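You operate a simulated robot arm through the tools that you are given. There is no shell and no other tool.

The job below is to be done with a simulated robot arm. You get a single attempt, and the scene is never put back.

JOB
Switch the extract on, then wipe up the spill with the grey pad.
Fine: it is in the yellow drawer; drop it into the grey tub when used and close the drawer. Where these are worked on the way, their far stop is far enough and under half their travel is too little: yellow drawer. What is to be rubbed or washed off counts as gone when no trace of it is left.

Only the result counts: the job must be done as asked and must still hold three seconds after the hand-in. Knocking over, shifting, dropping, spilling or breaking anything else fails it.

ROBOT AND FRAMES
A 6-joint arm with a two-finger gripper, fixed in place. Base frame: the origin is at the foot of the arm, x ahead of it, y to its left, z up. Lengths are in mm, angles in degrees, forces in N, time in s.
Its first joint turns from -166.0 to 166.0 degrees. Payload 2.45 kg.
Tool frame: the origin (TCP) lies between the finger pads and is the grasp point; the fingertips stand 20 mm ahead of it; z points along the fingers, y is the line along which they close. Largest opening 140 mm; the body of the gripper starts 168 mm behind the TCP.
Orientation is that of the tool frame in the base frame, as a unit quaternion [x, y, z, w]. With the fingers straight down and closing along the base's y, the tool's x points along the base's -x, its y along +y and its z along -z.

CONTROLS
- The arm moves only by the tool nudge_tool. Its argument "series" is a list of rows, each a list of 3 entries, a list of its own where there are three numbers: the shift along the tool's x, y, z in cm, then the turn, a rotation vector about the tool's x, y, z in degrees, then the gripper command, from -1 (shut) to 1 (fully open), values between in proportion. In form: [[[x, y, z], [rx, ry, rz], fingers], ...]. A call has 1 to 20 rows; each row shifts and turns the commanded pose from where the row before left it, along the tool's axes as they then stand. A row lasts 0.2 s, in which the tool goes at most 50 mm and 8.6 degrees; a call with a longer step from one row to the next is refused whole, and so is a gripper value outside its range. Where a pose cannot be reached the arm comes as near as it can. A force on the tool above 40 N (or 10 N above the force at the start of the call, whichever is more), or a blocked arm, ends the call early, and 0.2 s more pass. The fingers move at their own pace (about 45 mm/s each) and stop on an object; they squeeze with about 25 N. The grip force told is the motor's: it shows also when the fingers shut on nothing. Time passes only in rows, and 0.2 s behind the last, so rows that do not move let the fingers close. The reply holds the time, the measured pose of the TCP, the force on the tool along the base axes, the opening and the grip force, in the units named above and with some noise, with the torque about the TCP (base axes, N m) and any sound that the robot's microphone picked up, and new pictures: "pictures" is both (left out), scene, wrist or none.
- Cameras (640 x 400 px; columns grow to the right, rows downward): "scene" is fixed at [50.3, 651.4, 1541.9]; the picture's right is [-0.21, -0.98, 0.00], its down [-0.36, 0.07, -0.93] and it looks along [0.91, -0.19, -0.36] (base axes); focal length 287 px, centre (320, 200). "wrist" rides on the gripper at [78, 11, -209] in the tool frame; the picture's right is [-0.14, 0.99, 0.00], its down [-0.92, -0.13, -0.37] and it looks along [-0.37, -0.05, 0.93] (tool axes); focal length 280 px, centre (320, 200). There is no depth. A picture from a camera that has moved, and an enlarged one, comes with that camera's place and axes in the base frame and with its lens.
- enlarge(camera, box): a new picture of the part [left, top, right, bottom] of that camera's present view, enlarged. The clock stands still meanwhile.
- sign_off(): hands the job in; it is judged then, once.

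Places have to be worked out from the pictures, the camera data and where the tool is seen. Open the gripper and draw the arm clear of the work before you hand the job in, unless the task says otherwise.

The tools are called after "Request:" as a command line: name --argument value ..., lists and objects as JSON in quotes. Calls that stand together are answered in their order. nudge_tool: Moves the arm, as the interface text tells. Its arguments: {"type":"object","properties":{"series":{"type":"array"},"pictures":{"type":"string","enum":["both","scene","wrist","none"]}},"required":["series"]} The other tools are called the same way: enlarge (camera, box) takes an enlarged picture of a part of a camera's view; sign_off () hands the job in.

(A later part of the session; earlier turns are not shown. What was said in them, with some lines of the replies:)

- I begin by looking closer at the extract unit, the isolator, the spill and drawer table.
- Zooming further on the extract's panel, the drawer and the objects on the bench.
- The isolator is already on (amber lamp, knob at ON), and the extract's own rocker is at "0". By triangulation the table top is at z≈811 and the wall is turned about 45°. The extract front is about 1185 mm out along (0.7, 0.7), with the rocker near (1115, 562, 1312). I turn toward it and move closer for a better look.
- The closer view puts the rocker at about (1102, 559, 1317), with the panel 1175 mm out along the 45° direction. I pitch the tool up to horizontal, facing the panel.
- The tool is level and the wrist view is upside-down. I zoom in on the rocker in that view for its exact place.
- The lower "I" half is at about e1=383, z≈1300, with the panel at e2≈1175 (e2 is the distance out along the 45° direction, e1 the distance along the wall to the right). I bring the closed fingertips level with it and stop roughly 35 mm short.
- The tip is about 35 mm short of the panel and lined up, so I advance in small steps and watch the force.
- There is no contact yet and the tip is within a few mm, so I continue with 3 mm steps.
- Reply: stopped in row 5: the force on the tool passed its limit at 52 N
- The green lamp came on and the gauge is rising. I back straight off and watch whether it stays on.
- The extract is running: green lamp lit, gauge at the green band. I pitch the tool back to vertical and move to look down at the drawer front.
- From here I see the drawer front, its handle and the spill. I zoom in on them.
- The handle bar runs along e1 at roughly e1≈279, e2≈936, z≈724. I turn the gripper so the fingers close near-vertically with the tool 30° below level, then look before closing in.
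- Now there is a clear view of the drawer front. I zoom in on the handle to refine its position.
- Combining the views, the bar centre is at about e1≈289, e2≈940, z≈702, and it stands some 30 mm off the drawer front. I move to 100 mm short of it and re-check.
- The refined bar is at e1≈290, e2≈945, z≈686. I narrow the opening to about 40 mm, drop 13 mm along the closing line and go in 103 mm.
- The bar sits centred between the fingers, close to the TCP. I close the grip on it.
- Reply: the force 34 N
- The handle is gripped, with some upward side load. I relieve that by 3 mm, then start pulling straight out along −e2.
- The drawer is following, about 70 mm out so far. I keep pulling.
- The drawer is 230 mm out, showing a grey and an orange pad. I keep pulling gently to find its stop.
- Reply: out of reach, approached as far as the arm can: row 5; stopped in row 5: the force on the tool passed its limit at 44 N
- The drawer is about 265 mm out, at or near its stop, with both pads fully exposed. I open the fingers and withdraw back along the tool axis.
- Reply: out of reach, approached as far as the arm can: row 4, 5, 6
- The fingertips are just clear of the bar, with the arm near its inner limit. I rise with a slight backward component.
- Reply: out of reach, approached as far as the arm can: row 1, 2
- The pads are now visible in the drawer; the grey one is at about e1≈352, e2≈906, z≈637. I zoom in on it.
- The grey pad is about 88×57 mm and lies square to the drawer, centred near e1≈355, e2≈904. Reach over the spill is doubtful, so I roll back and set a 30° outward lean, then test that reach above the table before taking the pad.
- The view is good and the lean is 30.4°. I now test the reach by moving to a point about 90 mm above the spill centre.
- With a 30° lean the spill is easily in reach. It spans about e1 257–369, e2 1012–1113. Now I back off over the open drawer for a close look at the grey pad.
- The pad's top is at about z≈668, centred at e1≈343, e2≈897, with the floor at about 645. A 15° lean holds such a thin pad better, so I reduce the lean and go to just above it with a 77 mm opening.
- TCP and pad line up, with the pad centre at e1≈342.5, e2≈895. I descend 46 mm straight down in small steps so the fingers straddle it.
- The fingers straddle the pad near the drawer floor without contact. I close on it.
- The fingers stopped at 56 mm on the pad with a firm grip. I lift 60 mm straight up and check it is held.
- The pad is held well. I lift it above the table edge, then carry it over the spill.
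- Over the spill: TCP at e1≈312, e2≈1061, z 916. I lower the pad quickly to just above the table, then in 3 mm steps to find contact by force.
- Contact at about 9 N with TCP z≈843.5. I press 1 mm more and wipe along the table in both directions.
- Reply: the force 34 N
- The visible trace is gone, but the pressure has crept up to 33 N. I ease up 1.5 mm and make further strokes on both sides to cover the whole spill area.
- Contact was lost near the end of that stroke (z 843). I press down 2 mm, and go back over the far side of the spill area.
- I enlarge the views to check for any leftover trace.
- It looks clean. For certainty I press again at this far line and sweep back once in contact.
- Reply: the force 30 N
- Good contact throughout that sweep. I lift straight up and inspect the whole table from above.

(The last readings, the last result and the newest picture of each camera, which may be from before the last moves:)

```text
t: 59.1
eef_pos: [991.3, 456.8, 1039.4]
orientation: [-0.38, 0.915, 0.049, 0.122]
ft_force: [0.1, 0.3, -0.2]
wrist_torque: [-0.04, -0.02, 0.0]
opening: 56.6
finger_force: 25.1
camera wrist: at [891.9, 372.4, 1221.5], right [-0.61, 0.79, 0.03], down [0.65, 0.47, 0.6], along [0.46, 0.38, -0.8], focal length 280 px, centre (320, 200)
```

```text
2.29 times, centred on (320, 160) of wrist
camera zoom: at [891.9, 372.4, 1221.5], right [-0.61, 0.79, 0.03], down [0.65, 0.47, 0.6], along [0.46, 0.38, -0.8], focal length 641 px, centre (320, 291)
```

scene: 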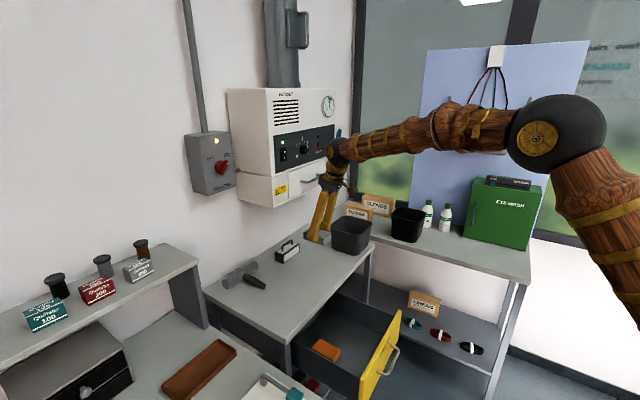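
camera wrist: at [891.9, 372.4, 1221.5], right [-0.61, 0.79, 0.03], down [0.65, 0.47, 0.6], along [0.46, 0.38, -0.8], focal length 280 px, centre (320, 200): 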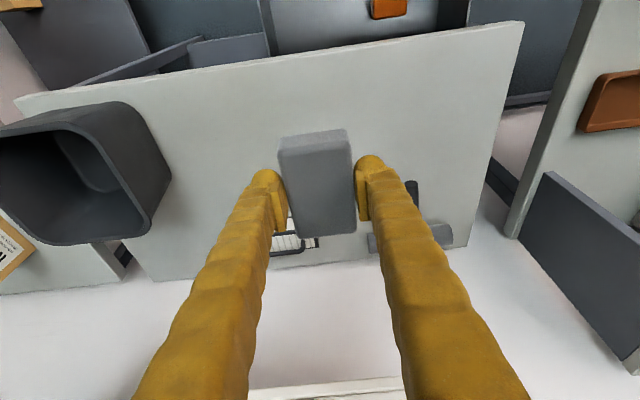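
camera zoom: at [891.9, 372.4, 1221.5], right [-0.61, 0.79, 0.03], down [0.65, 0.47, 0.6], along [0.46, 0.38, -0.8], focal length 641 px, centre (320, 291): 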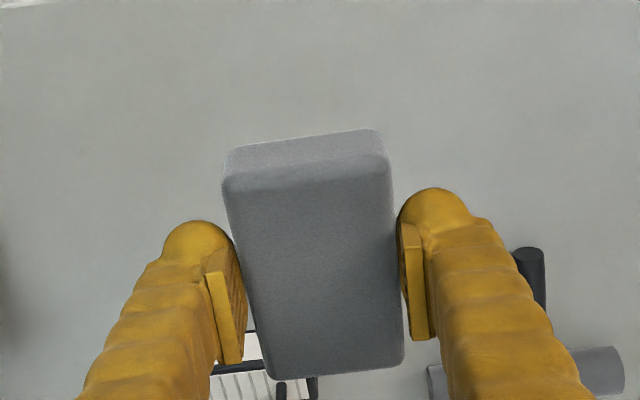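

The spill is gone without trace and the pad is still held. Next I move toward the grey tub at the end of the table for a good look into it.

Request:
nudge_tool --series '[[[0, -4, 0], [0, 0, 0], -1], [[0, -4, 0], [0, 0, 0], -1], [[0, -4, 0], [0, 0, 0], -1], [[0, -4, 0], [0, 0, 0], -1], [[0, 0, 0], [0, 0, 0], -1]]'

Request:
enlarge --camera "wrist" --box '[60, 40, 340, 240]'

Request:
enlarge --camera "scene" --box '[310, 180, 420, 260]'

```text
t: 60.3
eef_pos: [1107.2, 343.8, 1040.9]
orientation: [-0.382, 0.915, 0.051, 0.122]
ft_force: [-0.1, 0.6, -0.9]
wrist_torque: [-0.01, 0.02, 0.0]
opening: 56.6
finger_force: 25.3
camera wrist: at [1006.5, 260.3, 1221.0], right [-0.61, 0.79, 0.03], down [0.65, 0.47, 0.6], along [0.46, 0.39, -0.8], focal length 280 px, centre (320, 200)
```

scene: 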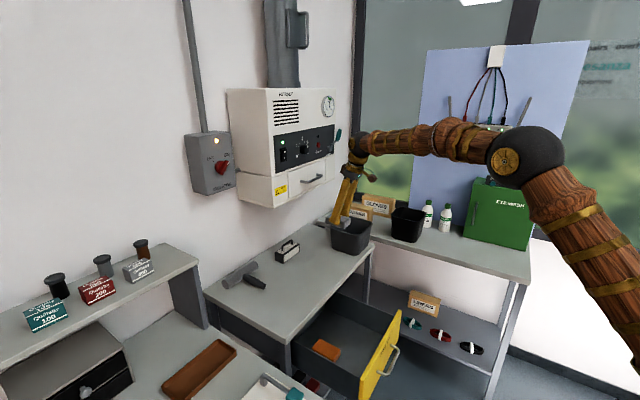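
wrist: 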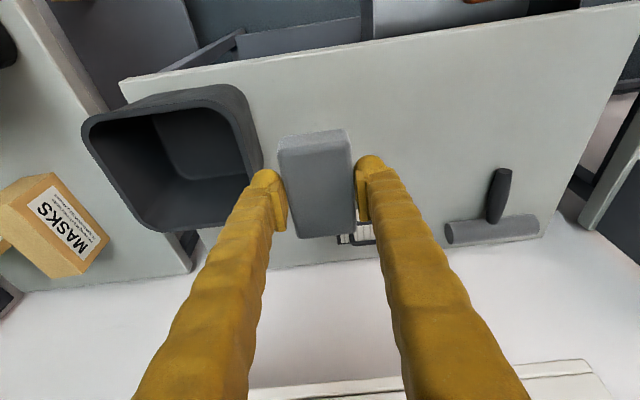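

```text
2.00 times, centred on (200, 140) of wrist
camera zoom: at [1006.5, 260.3, 1221.0], right [-0.61, 0.79, 0.03], down [0.65, 0.47, 0.6], along [0.46, 0.39, -0.8], focal length 561 px, centre (560, 320)
```

zoom: 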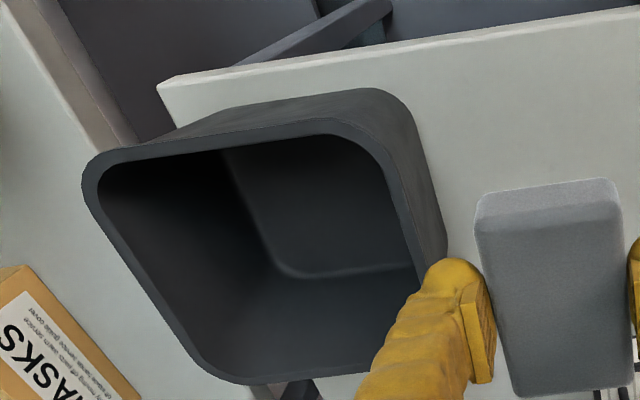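

```text
5.00 times, centred on (365, 220) of scene
camera zoom: at [50.3, 651.4, 1541.9], right [-0.21, -0.98, 0.0], down [-0.36, 0.07, -0.93], along [0.91, -0.19, -0.36], focal length 1435 px, centre (95, 100)
```

zoom: 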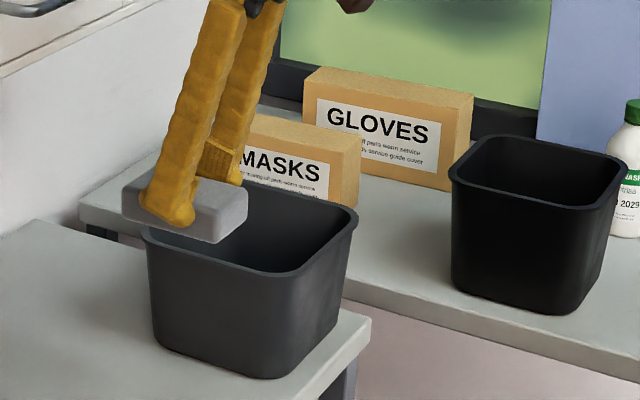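

The tub's rim centre comes out near e1≈704, e2≈1046, z≈927, with an opening of about 135 mm. I carry the pad over it at the present height, with the pad bottom about 85 mm above the rim.

Request:
nudge_tool --series '[[[-0.34, -4.1, 0.09], [0, 0, 0], -1], [[-0.34, -4.1, 0.09], [0, 0, 0], -1], [[-0.34, -4.1, 0.09], [0, 0, 0], -1], [[-0.34, -4.1, 0.09], [0, 0, 0], -1], [[0, 0, 0], [0, 0, 0], -1]]'

Request:
enlarge --camera "wrist" --box '[180, 60, 460, 260]'

Request:
enlarge --camera "scene" --box '[310, 180, 420, 260]'

```text
t: 61.5
eef_pos: [1231.9, 238.2, 1042.2]
orientation: [-0.381, 0.915, 0.05, 0.122]
ft_force: [-0.2, -0.9, -0.7]
wrist_torque: [-0.01, 0.0, -0.04]
opening: 56.6
finger_force: 25.5
camera wrist: at [1132.9, 154.2, 1224.0], right [-0.61, 0.79, 0.03], down [0.65, 0.47, 0.6], along [0.46, 0.38, -0.8], focal length 280 px, centre (320, 200)
```

scene: 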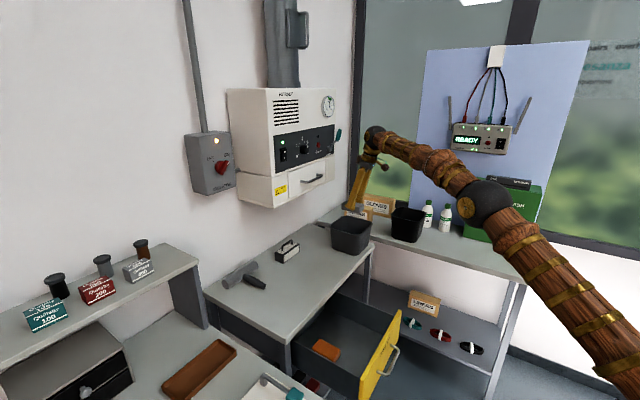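
wrist: 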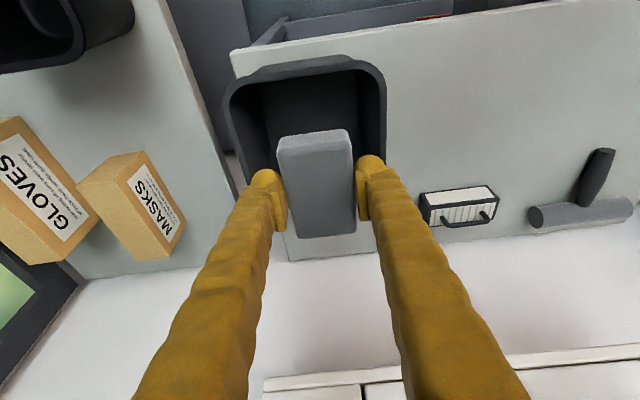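

```text
2.00 times, centred on (320, 160) of wrist
camera zoom: at [1132.9, 154.2, 1224.0], right [-0.61, 0.79, 0.03], down [0.65, 0.47, 0.6], along [0.46, 0.38, -0.8], focal length 561 px, centre (320, 280)
```

zoom: 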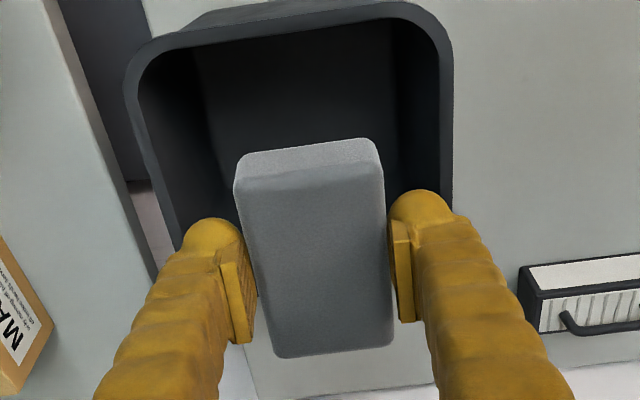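

```text
5.00 times, centred on (365, 220) of scene
camera zoom: at [50.3, 651.4, 1541.9], right [-0.21, -0.98, 0.0], down [-0.36, 0.07, -0.93], along [0.91, -0.19, -0.36], focal length 1435 px, centre (95, 100)
```

zoom: 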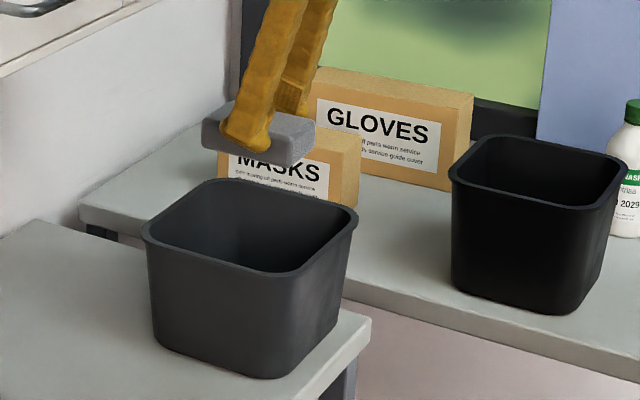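

The pad is above the opening; the refined tub centre is about e1≈711, e2≈1055. I shift about 10 mm to centre it and lower to rim level to check.

Request:
nudge_tool --series '[[[-0.97, -0.8, 0.26], [0, 0, 0], -1], [[1.165, 0, 4.35], [0, 0, 0], -1], [[0.95, 0, 3.55], [0, 0, 0], -1], [[0, 0, 0], [0, 0, 0], -1]]'

Request:
enlarge --camera "wrist" --box '[180, 60, 460, 260]'

Request:
enlarge --camera "scene" --box '[310, 180, 420, 260]'

```text
t: 62.5
eef_pos: [1244.5, 238.8, 960.3]
orientation: [-0.381, 0.915, 0.05, 0.121]
ft_force: [0.7, 0.2, -0.8]
wrist_torque: [0.02, 0.01, -0.01]
opening: 56.5
finger_force: 25.0
camera wrist: at [1145.9, 154.8, 1141.4], right [-0.61, 0.79, 0.03], down [0.65, 0.47, 0.6], along [0.46, 0.38, -0.8], focal length 280 px, centre (320, 200)
```

scene: 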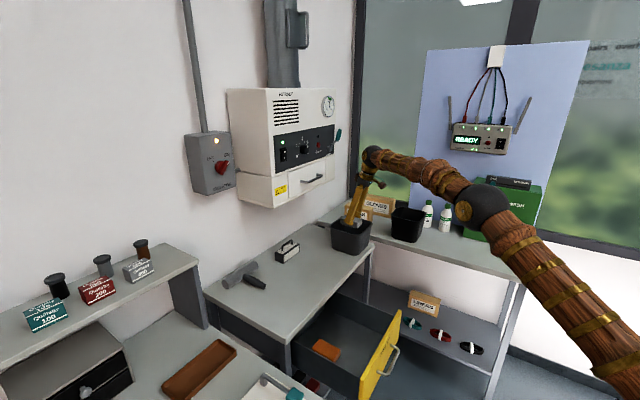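
wrist: 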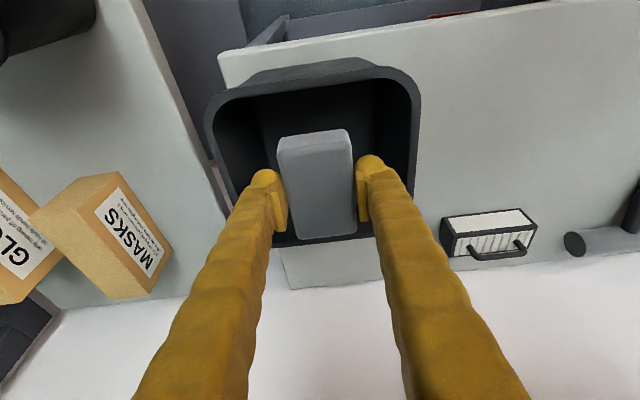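

```text
2.00 times, centred on (320, 160) of wrist
camera zoom: at [1145.9, 154.8, 1141.4], right [-0.61, 0.79, 0.03], down [0.65, 0.47, 0.6], along [0.46, 0.38, -0.8], focal length 561 px, centre (320, 280)
```

zoom: 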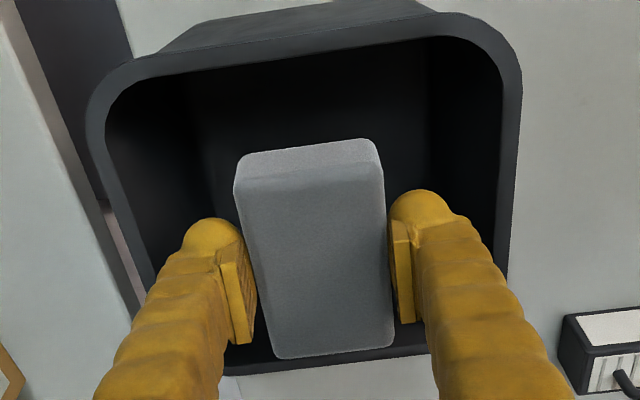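

```text
5.00 times, centred on (365, 220) of scene
camera zoom: at [50.3, 651.4, 1541.9], right [-0.21, -0.98, 0.0], down [-0.36, 0.07, -0.93], along [0.91, -0.19, -0.36], focal length 1435 px, centre (95, 100)
```

zoom: 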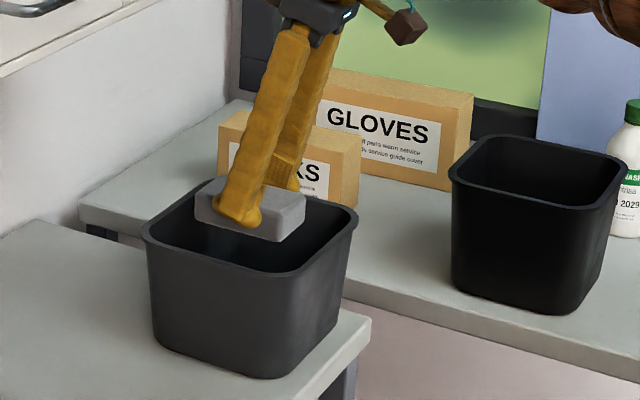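

The pad is well centred over the opening, with about 40 mm free on each side. I lower it another 75 mm into the tub and then open a little.

Request:
nudge_tool --series '[[[0.78, 0, 2.9], [0, 0, 0], -1], [[0.65, 0, 2.4], [0, 0, 0], -1], [[0.52, 0, 1.93], [0, 0, 0], -1], [[0, 0, 0], [0, 0, 0], -1]]'

Request:
enlarge --camera "wrist" --box '[180, 60, 460, 260]'

```text
t: 63.5
eef_pos: [1245.7, 239.1, 885.8]
orientation: [-0.381, 0.915, 0.05, 0.122]
ft_force: [-0.5, 0.1, -0.4]
wrist_torque: [0.0, 0.02, -0.03]
opening: 56.6
finger_force: 25.2
camera wrist: at [1146.0, 155.8, 1067.1], right [-0.61, 0.79, 0.03], down [0.65, 0.47, 0.6], along [0.46, 0.38, -0.8], focal length 280 px, centre (320, 200)
```

scene: 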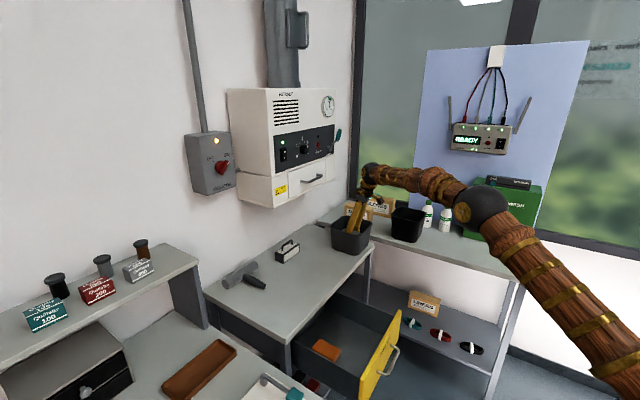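
wrist: 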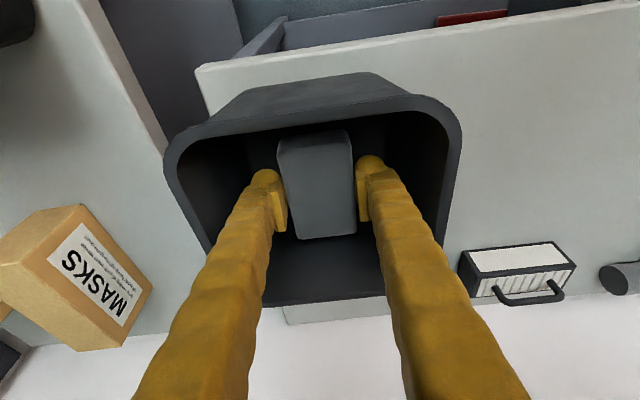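

```text
2.00 times, centred on (320, 160) of wrist
camera zoom: at [1146.0, 155.8, 1067.1], right [-0.61, 0.79, 0.03], down [0.65, 0.47, 0.6], along [0.46, 0.38, -0.8], focal length 561 px, centre (320, 280)
```

zoom: 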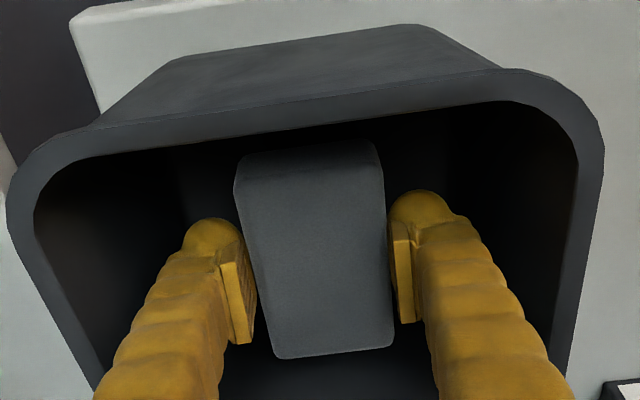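

The pad is inside the tub with clear sides. I lower 20 mm more, then open to about 72 mm and lift out.

Request:
nudge_tool --series '[[[0.26, 0, 0.97], [0, 0, 0], -1], [[0.26, 0, 0.97], [0, 0, 0], -1], [[0, 0, 0], [0, 0, 0], 0.03], [[0, 0, 0], [0, 0, 0], 0.03], [[0, 0, 0], [0, 0, 0], 0.03], [[-0.52, 0, -1.93], [0, 0, 0], 0.03], [[-0.78, 0, -2.9], [0, 0, 0], 0.03], [[-1.165, 0, -4.35], [0, 0, 0], 0.03], [[-1.165, 0, -4.35], [0, 0, 0], 0.03], [[0, 0, 0], [0, 0, 0], 0.03]]'

Request:
enlarge --camera "wrist" --box '[180, 60, 460, 260]'

```text
t: 65.7
eef_pos: [1245.9, 237.8, 1007.3]
orientation: [-0.381, 0.915, 0.05, 0.121]
ft_force: [-0.3, 0.0, -0.2]
wrist_torque: [0.0, 0.03, -0.04]
opening: 72.1
finger_force: 0.2
camera wrist: at [1147.0, 153.1, 1188.9], right [-0.61, 0.79, 0.03], down [0.65, 0.47, 0.6], along [0.46, 0.38, -0.8], focal length 280 px, centre (320, 200)
```

scene: 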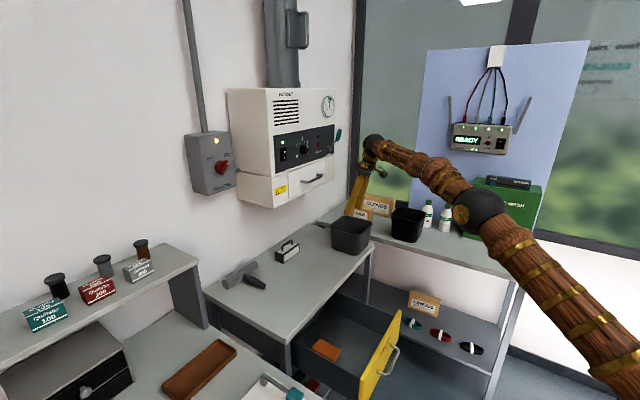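
wrist: 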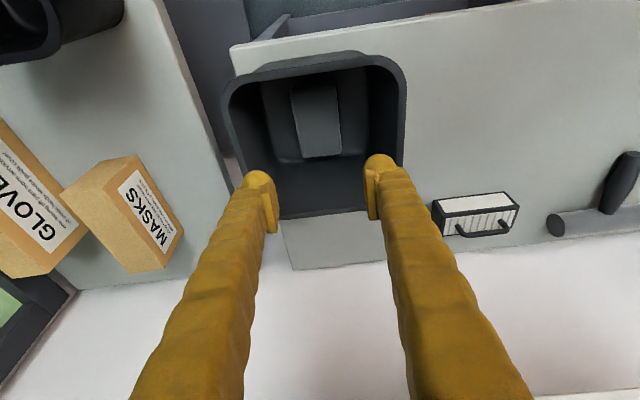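

```text
2.00 times, centred on (320, 160) of wrist
camera zoom: at [1147.0, 153.1, 1188.9], right [-0.61, 0.79, 0.03], down [0.65, 0.47, 0.6], along [0.46, 0.38, -0.8], focal length 561 px, centre (320, 280)
```

zoom: 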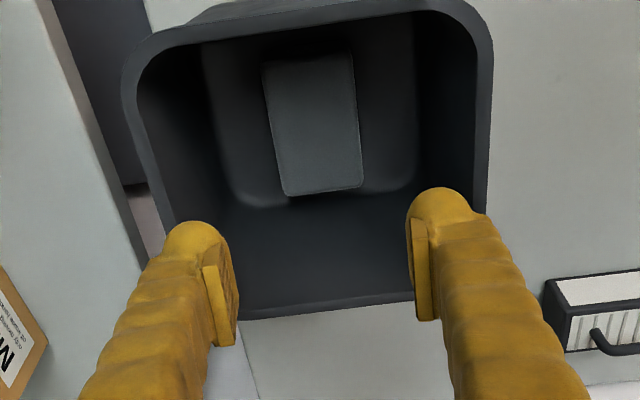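

The grey pad lies flat in the grey tub. Now I close the fingers and travel back in front of the open drawer, still high up.

Request:
nudge_tool --series '[[[3.22, 3.24, -0.865], [0, 0, 0], 0.03], [[3.22, 3.24, -0.865], [0, 0, 0], -1], [[3.22, 3.24, -0.865], [0, 0, 0], -1], [[3.22, 3.24, -0.865], [0, 0, 0], -1], [[3.22, 3.24, -0.865], [0, 0, 0], -1], [[3.22, 3.24, -0.865], [0, 0, 0], -1], [[3.22, 3.24, -0.865], [0, 0, 0], -1], [[3.22, 3.24, -0.865], [0, 0, 0], -1], [[3.22, 3.24, -0.865], [0, 0, 0], -1], [[3.22, 3.24, -0.865], [0, 0, 0], -1], [[3.22, 3.24, -0.865], [0, 0, 0], -1], [[3.22, 3.24, -0.865], [0, 0, 0], -1], [[3.22, 3.24, -0.865], [0, 0, 0], -1], [[0, 0, 0], [0, 0, 0], -1]]'

```text
t: 68.7
eef_pos: [642.1, 227.1, 1005.2]
orientation: [-0.381, 0.915, 0.05, 0.121]
ft_force: [-1.3, -0.5, -0.2]
wrist_torque: [-0.02, 0.03, -0.02]
opening: 0.2
finger_force: 25.0
camera wrist: at [542.2, 143.9, 1186.4], right [-0.61, 0.79, 0.03], down [0.65, 0.47, 0.6], along [0.46, 0.39, -0.8], focal length 280 px, centre (320, 200)
```

scene: 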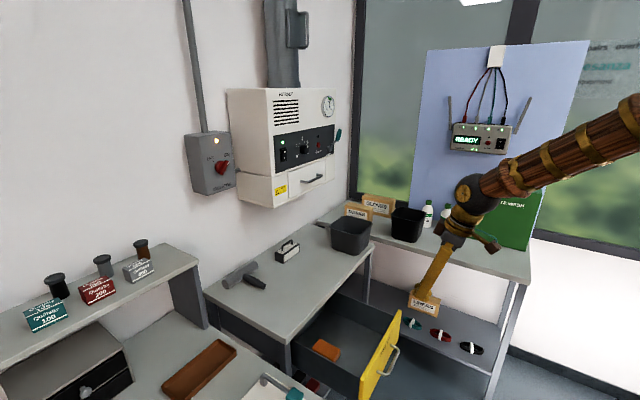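
wrist: 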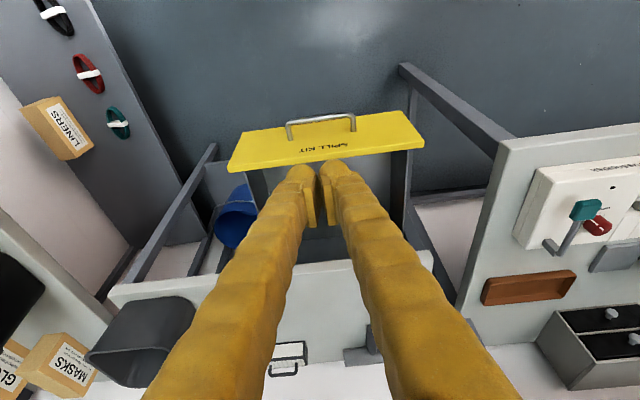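

The handle bar is at e1≈288, e2≈670, z≈688, straight ahead of the tool. I lower the closed fingers in front of it, about 25 mm clear.

Request:
nudge_tool --series '[[[1.19, 0, 4.45], [0, 0, 0], -1], [[1.19, 0, 4.45], [0, 0, 0], -1], [[1.19, 0, 4.45], [0, 0, 0], -1], [[1.19, 0, 4.45], [0, 0, 0], -1], [[1.19, 0, 4.45], [0, 0, 0], -1], [[1.19, 0, 4.45], [0, 0, 0], -1], [[1.19, 0.4, 4.45], [0, 0, 0], -1], [[0, 0, 0], [0, 0, 0], -1]]'

Request:
enlarge --camera "scene" --box '[310, 270, 450, 390]'

```text
t: 70.5
eef_pos: [641.8, 232.7, 678.7]
orientation: [-0.38, 0.916, 0.05, 0.121]
ft_force: [-0.2, 0.0, 0.4]
wrist_torque: [0.0, -0.04, -0.01]
opening: 0.0
finger_force: 25.2
camera wrist: at [542.2, 148.9, 860.6], right [-0.61, 0.79, 0.03], down [0.65, 0.47, 0.6], along [0.46, 0.38, -0.8], focal length 280 px, centre (320, 200)
```

scene: 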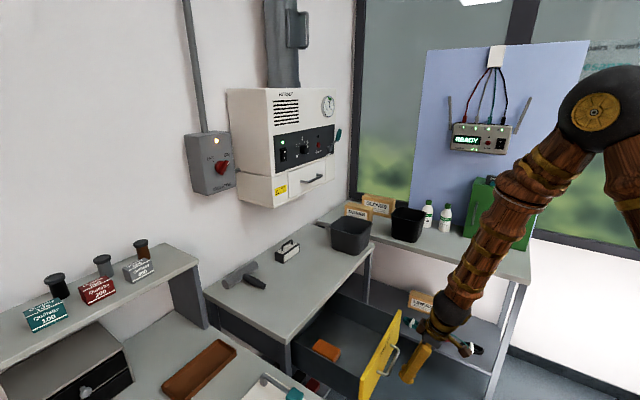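
wrist: 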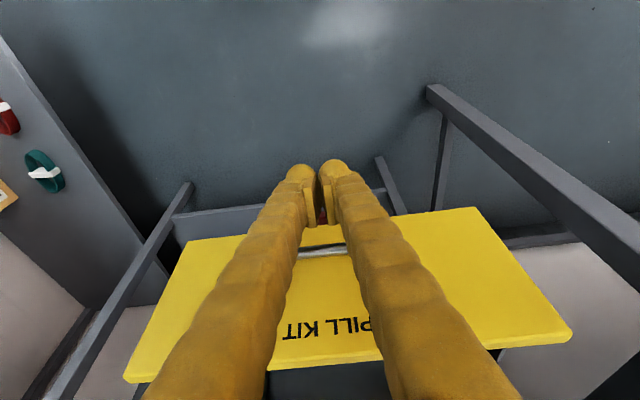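

```text
3.33 times, centred on (380, 330) of scene
camera zoom: at [50.3, 651.4, 1541.9], right [-0.21, -0.98, 0.0], down [-0.36, 0.07, -0.93], along [0.91, -0.19, -0.36], focal length 957 px, centre (120, -233)
```

zoom: 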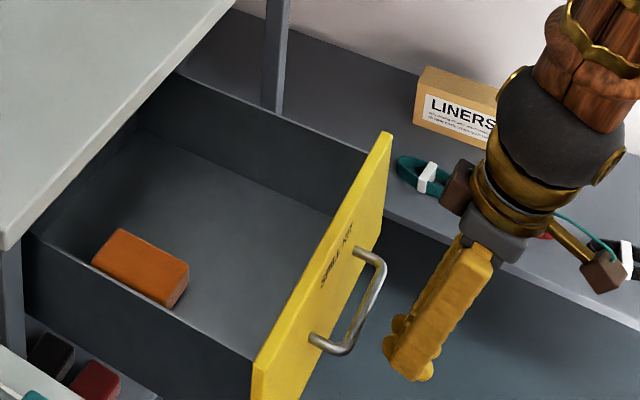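

The closed fingers are squarely in front of the handle. I push the drawer in along +e2, stopping short of the end.

Request:
nudge_tool --series '[[[-0.97, 0, 0.26], [0, 0, 0], -1], [[-0.97, 0, 0.26], [0, 0, 0], -1], [[-0.97, 0, 0.26], [0, 0, 0], -1], [[-1.45, 0, 0.39], [0, 0, 0], -1], [[-1.93, 0, 0.52], [0, 0, 0], -1], [[-1.93, 0, 0.52], [0, 0, 0], -1], [[-1.93, 0, 0.52], [0, 0, 0], -1], [[-1.93, 0, 0.52], [0, 0, 0], -1]]'

```text
t: 72.3
eef_pos: [727.9, 320.2, 682.5]
orientation: [-0.38, 0.915, 0.048, 0.122]
ft_force: [0.3, -0.8, 0.7]
wrist_torque: [0.02, 0.01, -0.01]
opening: 0.1
finger_force: 25.5
camera wrist: at [629.5, 236.2, 863.1], right [-0.61, 0.79, 0.03], down [0.65, 0.47, 0.6], along [0.46, 0.38, -0.8], focal length 280 px, centre (320, 200)
```

scene: 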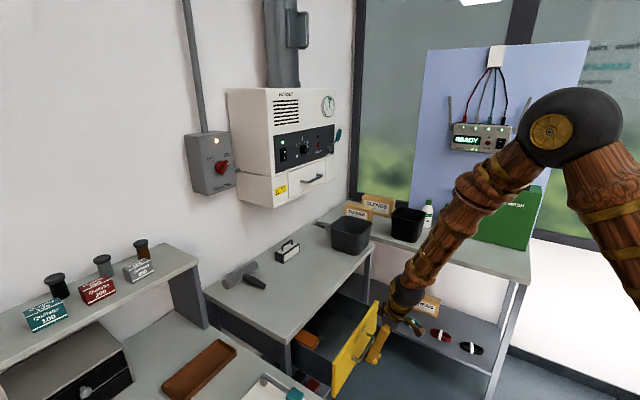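
wrist: 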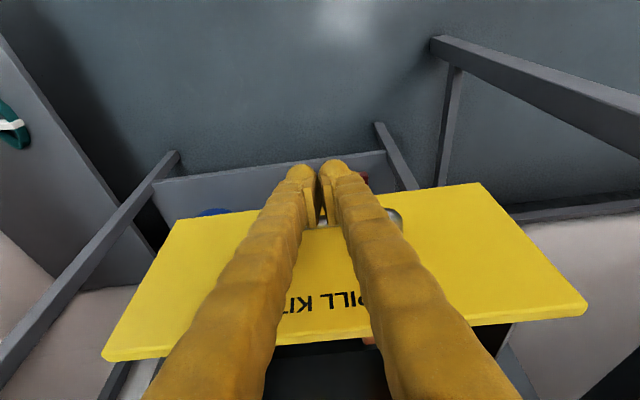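

The drawer is closing smoothly. I continue pushing 160 mm.

Request:
nudge_tool --series '[[[-1.93, 0, 0.52], [0, 0, 0], -1], [[-1.93, 0, 0.52], [0, 0, 0], -1], [[-1.93, 0, 0.52], [0, 0, 0], -1], [[-1.93, 0, 0.52], [0, 0, 0], -1], [[-1.93, 0, 0.52], [0, 0, 0], -1], [[-1.93, 0, 0.52], [0, 0, 0], -1], [[-1.45, 0, 0.39], [0, 0, 0], -1], [[-0.97, 0, 0.26], [0, 0, 0], -1]]'

Request:
enlarge --camera "scene" --box '[270, 250, 390, 370]'

```text
t: 74.1
eef_pos: [829.8, 422.3, 680.7]
orientation: [-0.38, 0.915, 0.05, 0.122]
ft_force: [-0.8, -0.3, -0.1]
wrist_torque: [0.0, 0.0, -0.01]
opening: 0.0
finger_force: 29.5
camera wrist: at [731.4, 338.5, 861.7], right [-0.61, 0.79, 0.03], down [0.65, 0.47, 0.6], along [0.46, 0.38, -0.8], focal length 280 px, centre (320, 200)
```

scene: 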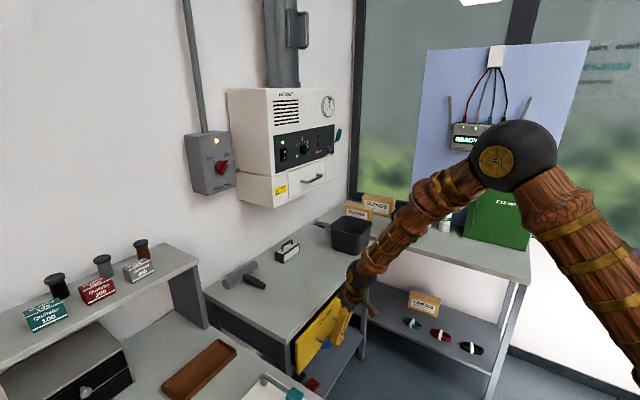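
wrist: 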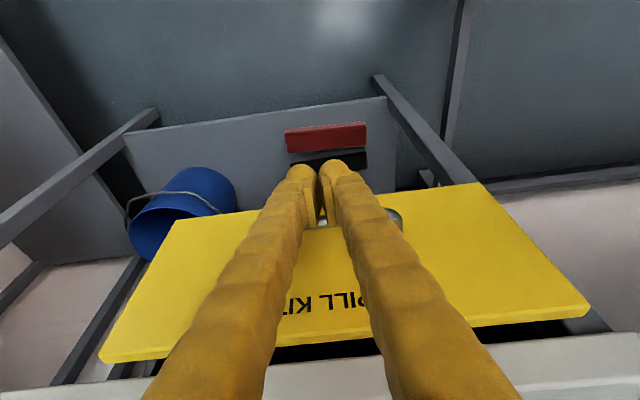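

```text
3.33 times, centred on (330, 310) of scene
camera zoom: at [50.3, 651.4, 1541.9], right [-0.21, -0.98, 0.0], down [-0.36, 0.07, -0.93], along [0.91, -0.19, -0.36], focal length 957 px, centre (287, -167)
```

zoom: 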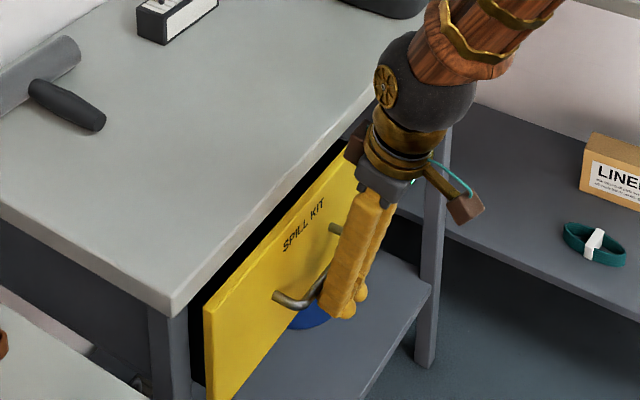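

About 35 mm remain. I push on in smaller steps until it meets its stop.

Request:
nudge_tool --series '[[[-0.97, 0, 0.26], [0, 0, 0], -1], [[-0.97, 0, 0.26], [0, 0, 0], -1], [[-0.48, 0, 0.13], [0, 0, 0], -1], [[-0.48, 0, 0.13], [0, 0, 0], -1], [[-0.29, 0, 0.08], [0, 0, 0], -1], [[-0.29, 0, 0.08], [0, 0, 0], -1], [[-0.29, 0, 0.08], [0, 0, 0], -1]]'

Request:
enlarge --camera "scene" --box '[270, 250, 390, 370]'

```text
t: 75.7
eef_pos: [854.4, 447.9, 679.2]
orientation: [-0.381, 0.915, 0.05, 0.118]
ft_force: [-0.2, -0.9, -0.4]
wrist_torque: [-0.01, 0.01, 0.0]
opening: 0.0
finger_force: 29.4
stopped in row 7: the force on the tool passed its limit at 47 N (the readings are from after the stop); the commanded pose is now the measured one
camera wrist: at [756.6, 363.7, 861.6], right [-0.61, 0.79, 0.03], down [0.65, 0.47, 0.59], along [0.45, 0.38, -0.81], focal length 280 px, centre (320, 200)
```

scene: 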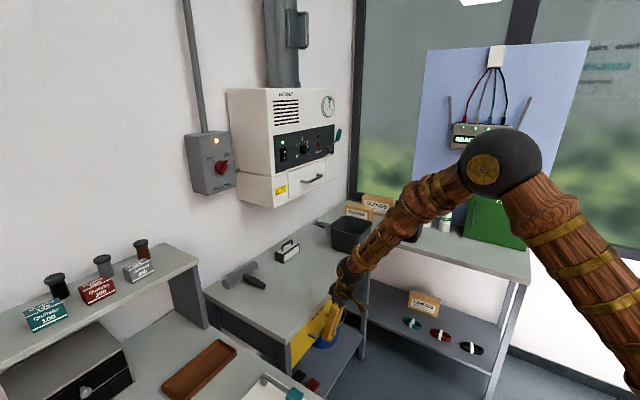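
wrist: 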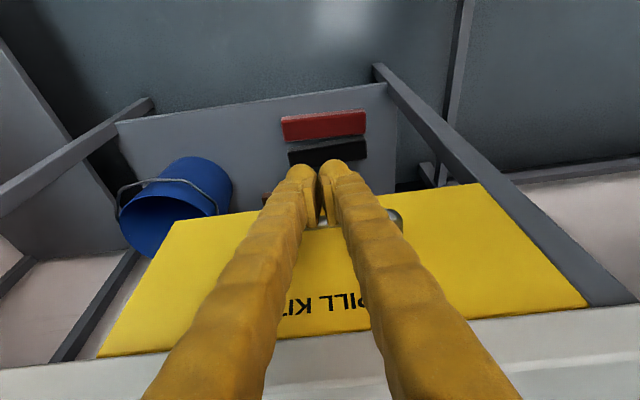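

```text
3.33 times, centred on (330, 310) of scene
camera zoom: at [50.3, 651.4, 1541.9], right [-0.21, -0.98, 0.0], down [-0.36, 0.07, -0.93], along [0.91, -0.19, -0.36], focal length 957 px, centre (287, -167)
```

zoom: 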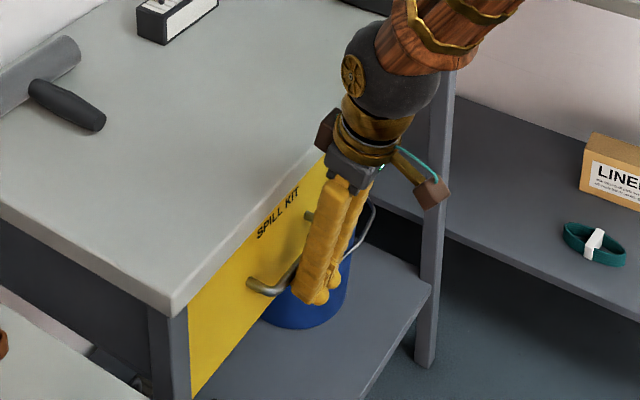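

The drawer hit its stop at the place I expected, flush. I back off along −e2 with the arm, rise, and look over everything.

Request:
nudge_tool --series '[[[0.97, 0, -0.26], [0, 0, 0], -1], [[1.93, 0, -0.52], [0, 0, 0], -1], [[3.86, 0, -1.04], [0, 0, 0], -1], [[3.86, 0, -1.04], [0, 0, 0], -1], [[3.86, 0, -1.04], [0, 0, 0], -1], [[-1.19, 0, -4.45], [0, 0, 0], -1], [[-1.19, 0, -4.45], [0, 0, 0], -1], [[-1.19, 0, -4.45], [0, 0, 0], -1], [[-1.19, 0, -4.45], [0, 0, 0], 0], [[-1.19, 0, -4.45], [0, 0, 0], 0], [[-1.19, 0, -4.45], [0, 0, 0], 0], [[-1.19, 0, -4.45], [0, 0, 0], 0], [[-1.19, 0, -4.45], [0, 0, 0], 0], [[0, 0, 0], [0, 0, 0], 0]]'

Request:
enlarge --camera "scene" --box '[230, 200, 400, 360]'

Request:
enlarge --camera "scene" --box '[230, 80, 360, 200]'

Request:
enlarge --camera "wrist" --box '[200, 100, 420, 260]'

```text
t: 78.7
eef_pos: [749.2, 340.6, 1051.0]
orientation: [-0.382, 0.915, 0.05, 0.118]
ft_force: [0.6, -0.2, 0.2]
wrist_torque: [0.0, 0.04, 0.01]
opening: 70.0
finger_force: 0.1
camera wrist: at [651.9, 258.3, 1232.5], right [-0.61, 0.79, 0.03], down [0.65, 0.47, 0.59], along [0.45, 0.38, -0.81], focal length 280 px, centre (320, 200)
```

scene: 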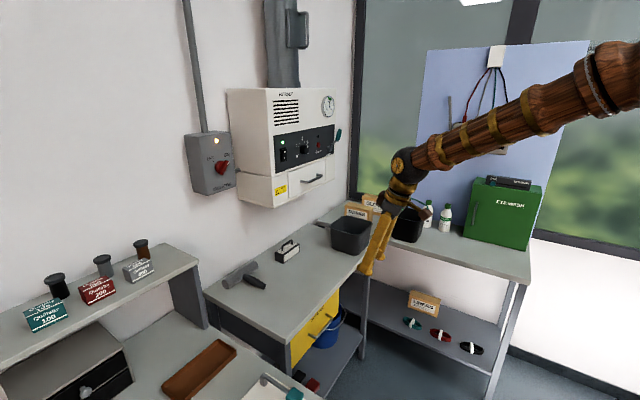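
wrist: 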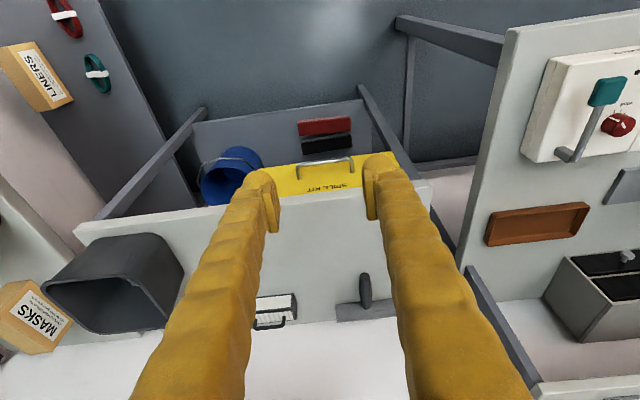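

```text
2.50 times, centred on (315, 280) of scene
camera zoom: at [50.3, 651.4, 1541.9], right [-0.21, -0.98, 0.0], down [-0.36, 0.07, -0.93], along [0.91, -0.19, -0.36], focal length 718 px, centre (332, 0)
```

zoom: 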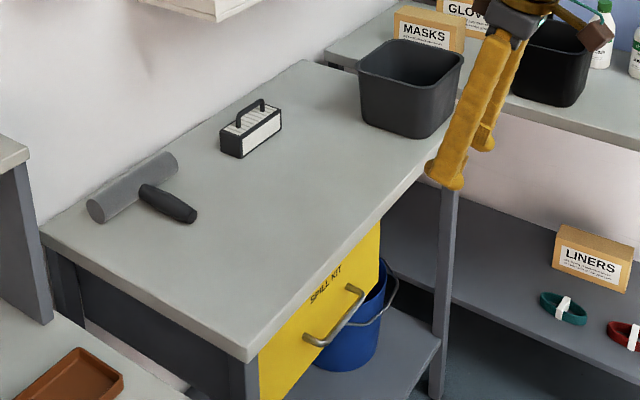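

```text
3.33 times, centred on (295, 140) of scene
camera zoom: at [50.3, 651.4, 1541.9], right [-0.21, -0.98, 0.0], down [-0.36, 0.07, -0.93], along [0.91, -0.19, -0.36], focal length 957 px, centre (403, 400)
```

zoom: 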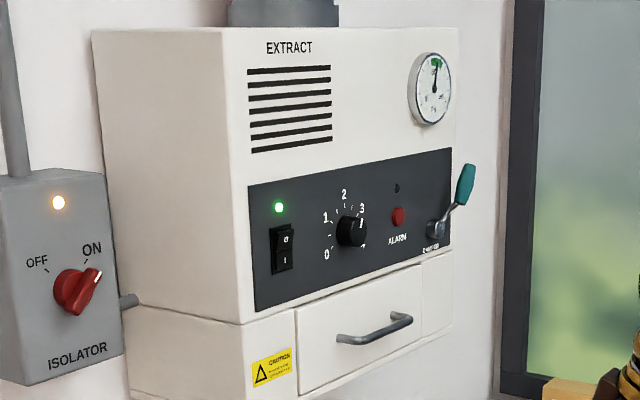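

```text
2.50 times, centred on (310, 180) of wrist
camera zoom: at [651.9, 258.3, 1232.5], right [-0.61, 0.79, 0.03], down [0.65, 0.47, 0.59], along [0.45, 0.38, -0.81], focal length 701 px, centre (345, 250)
```

zoom: 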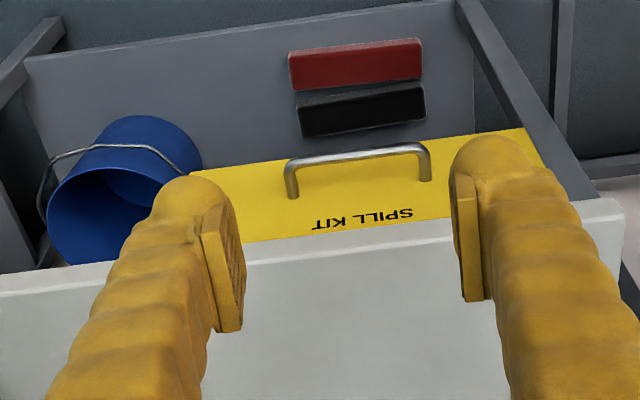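

Everything checks out:
- **Extract:** on, with the green lamp lit and the gauge in the green.
- **Table:** the spill is gone without trace.
- **Pad:** in the grey tub.
- **Drawer:** shut, with the handle at its original place in the picture.

The gripper is open and the arm clear, so I hand the job in.

Request:
sign_off

```text
The job is handed in.
```

The extract is on, the spill is wiped up, and the job is handed in; I haven't seen the judge's result.

- **Extract:** I pressed its rocker to "I". The green lamp stayed lit and the gauge settled in the green band. The isolator was already on, so I left it alone.
- **Spill:** I wiped it with the grey pad from the yellow drawer. Close-up views of the table afterwards showed no trace.
- **Pad:** It lies flat in the grey tub.
- **Drawer:** I opened it about 270 mm to what felt like its stop. I then pushed it shut until it stopped, and the handle is back where it was at the start.

I saw nothing else moved or knocked over in the final pictures. The gripper is open and the arm is clear of the table.
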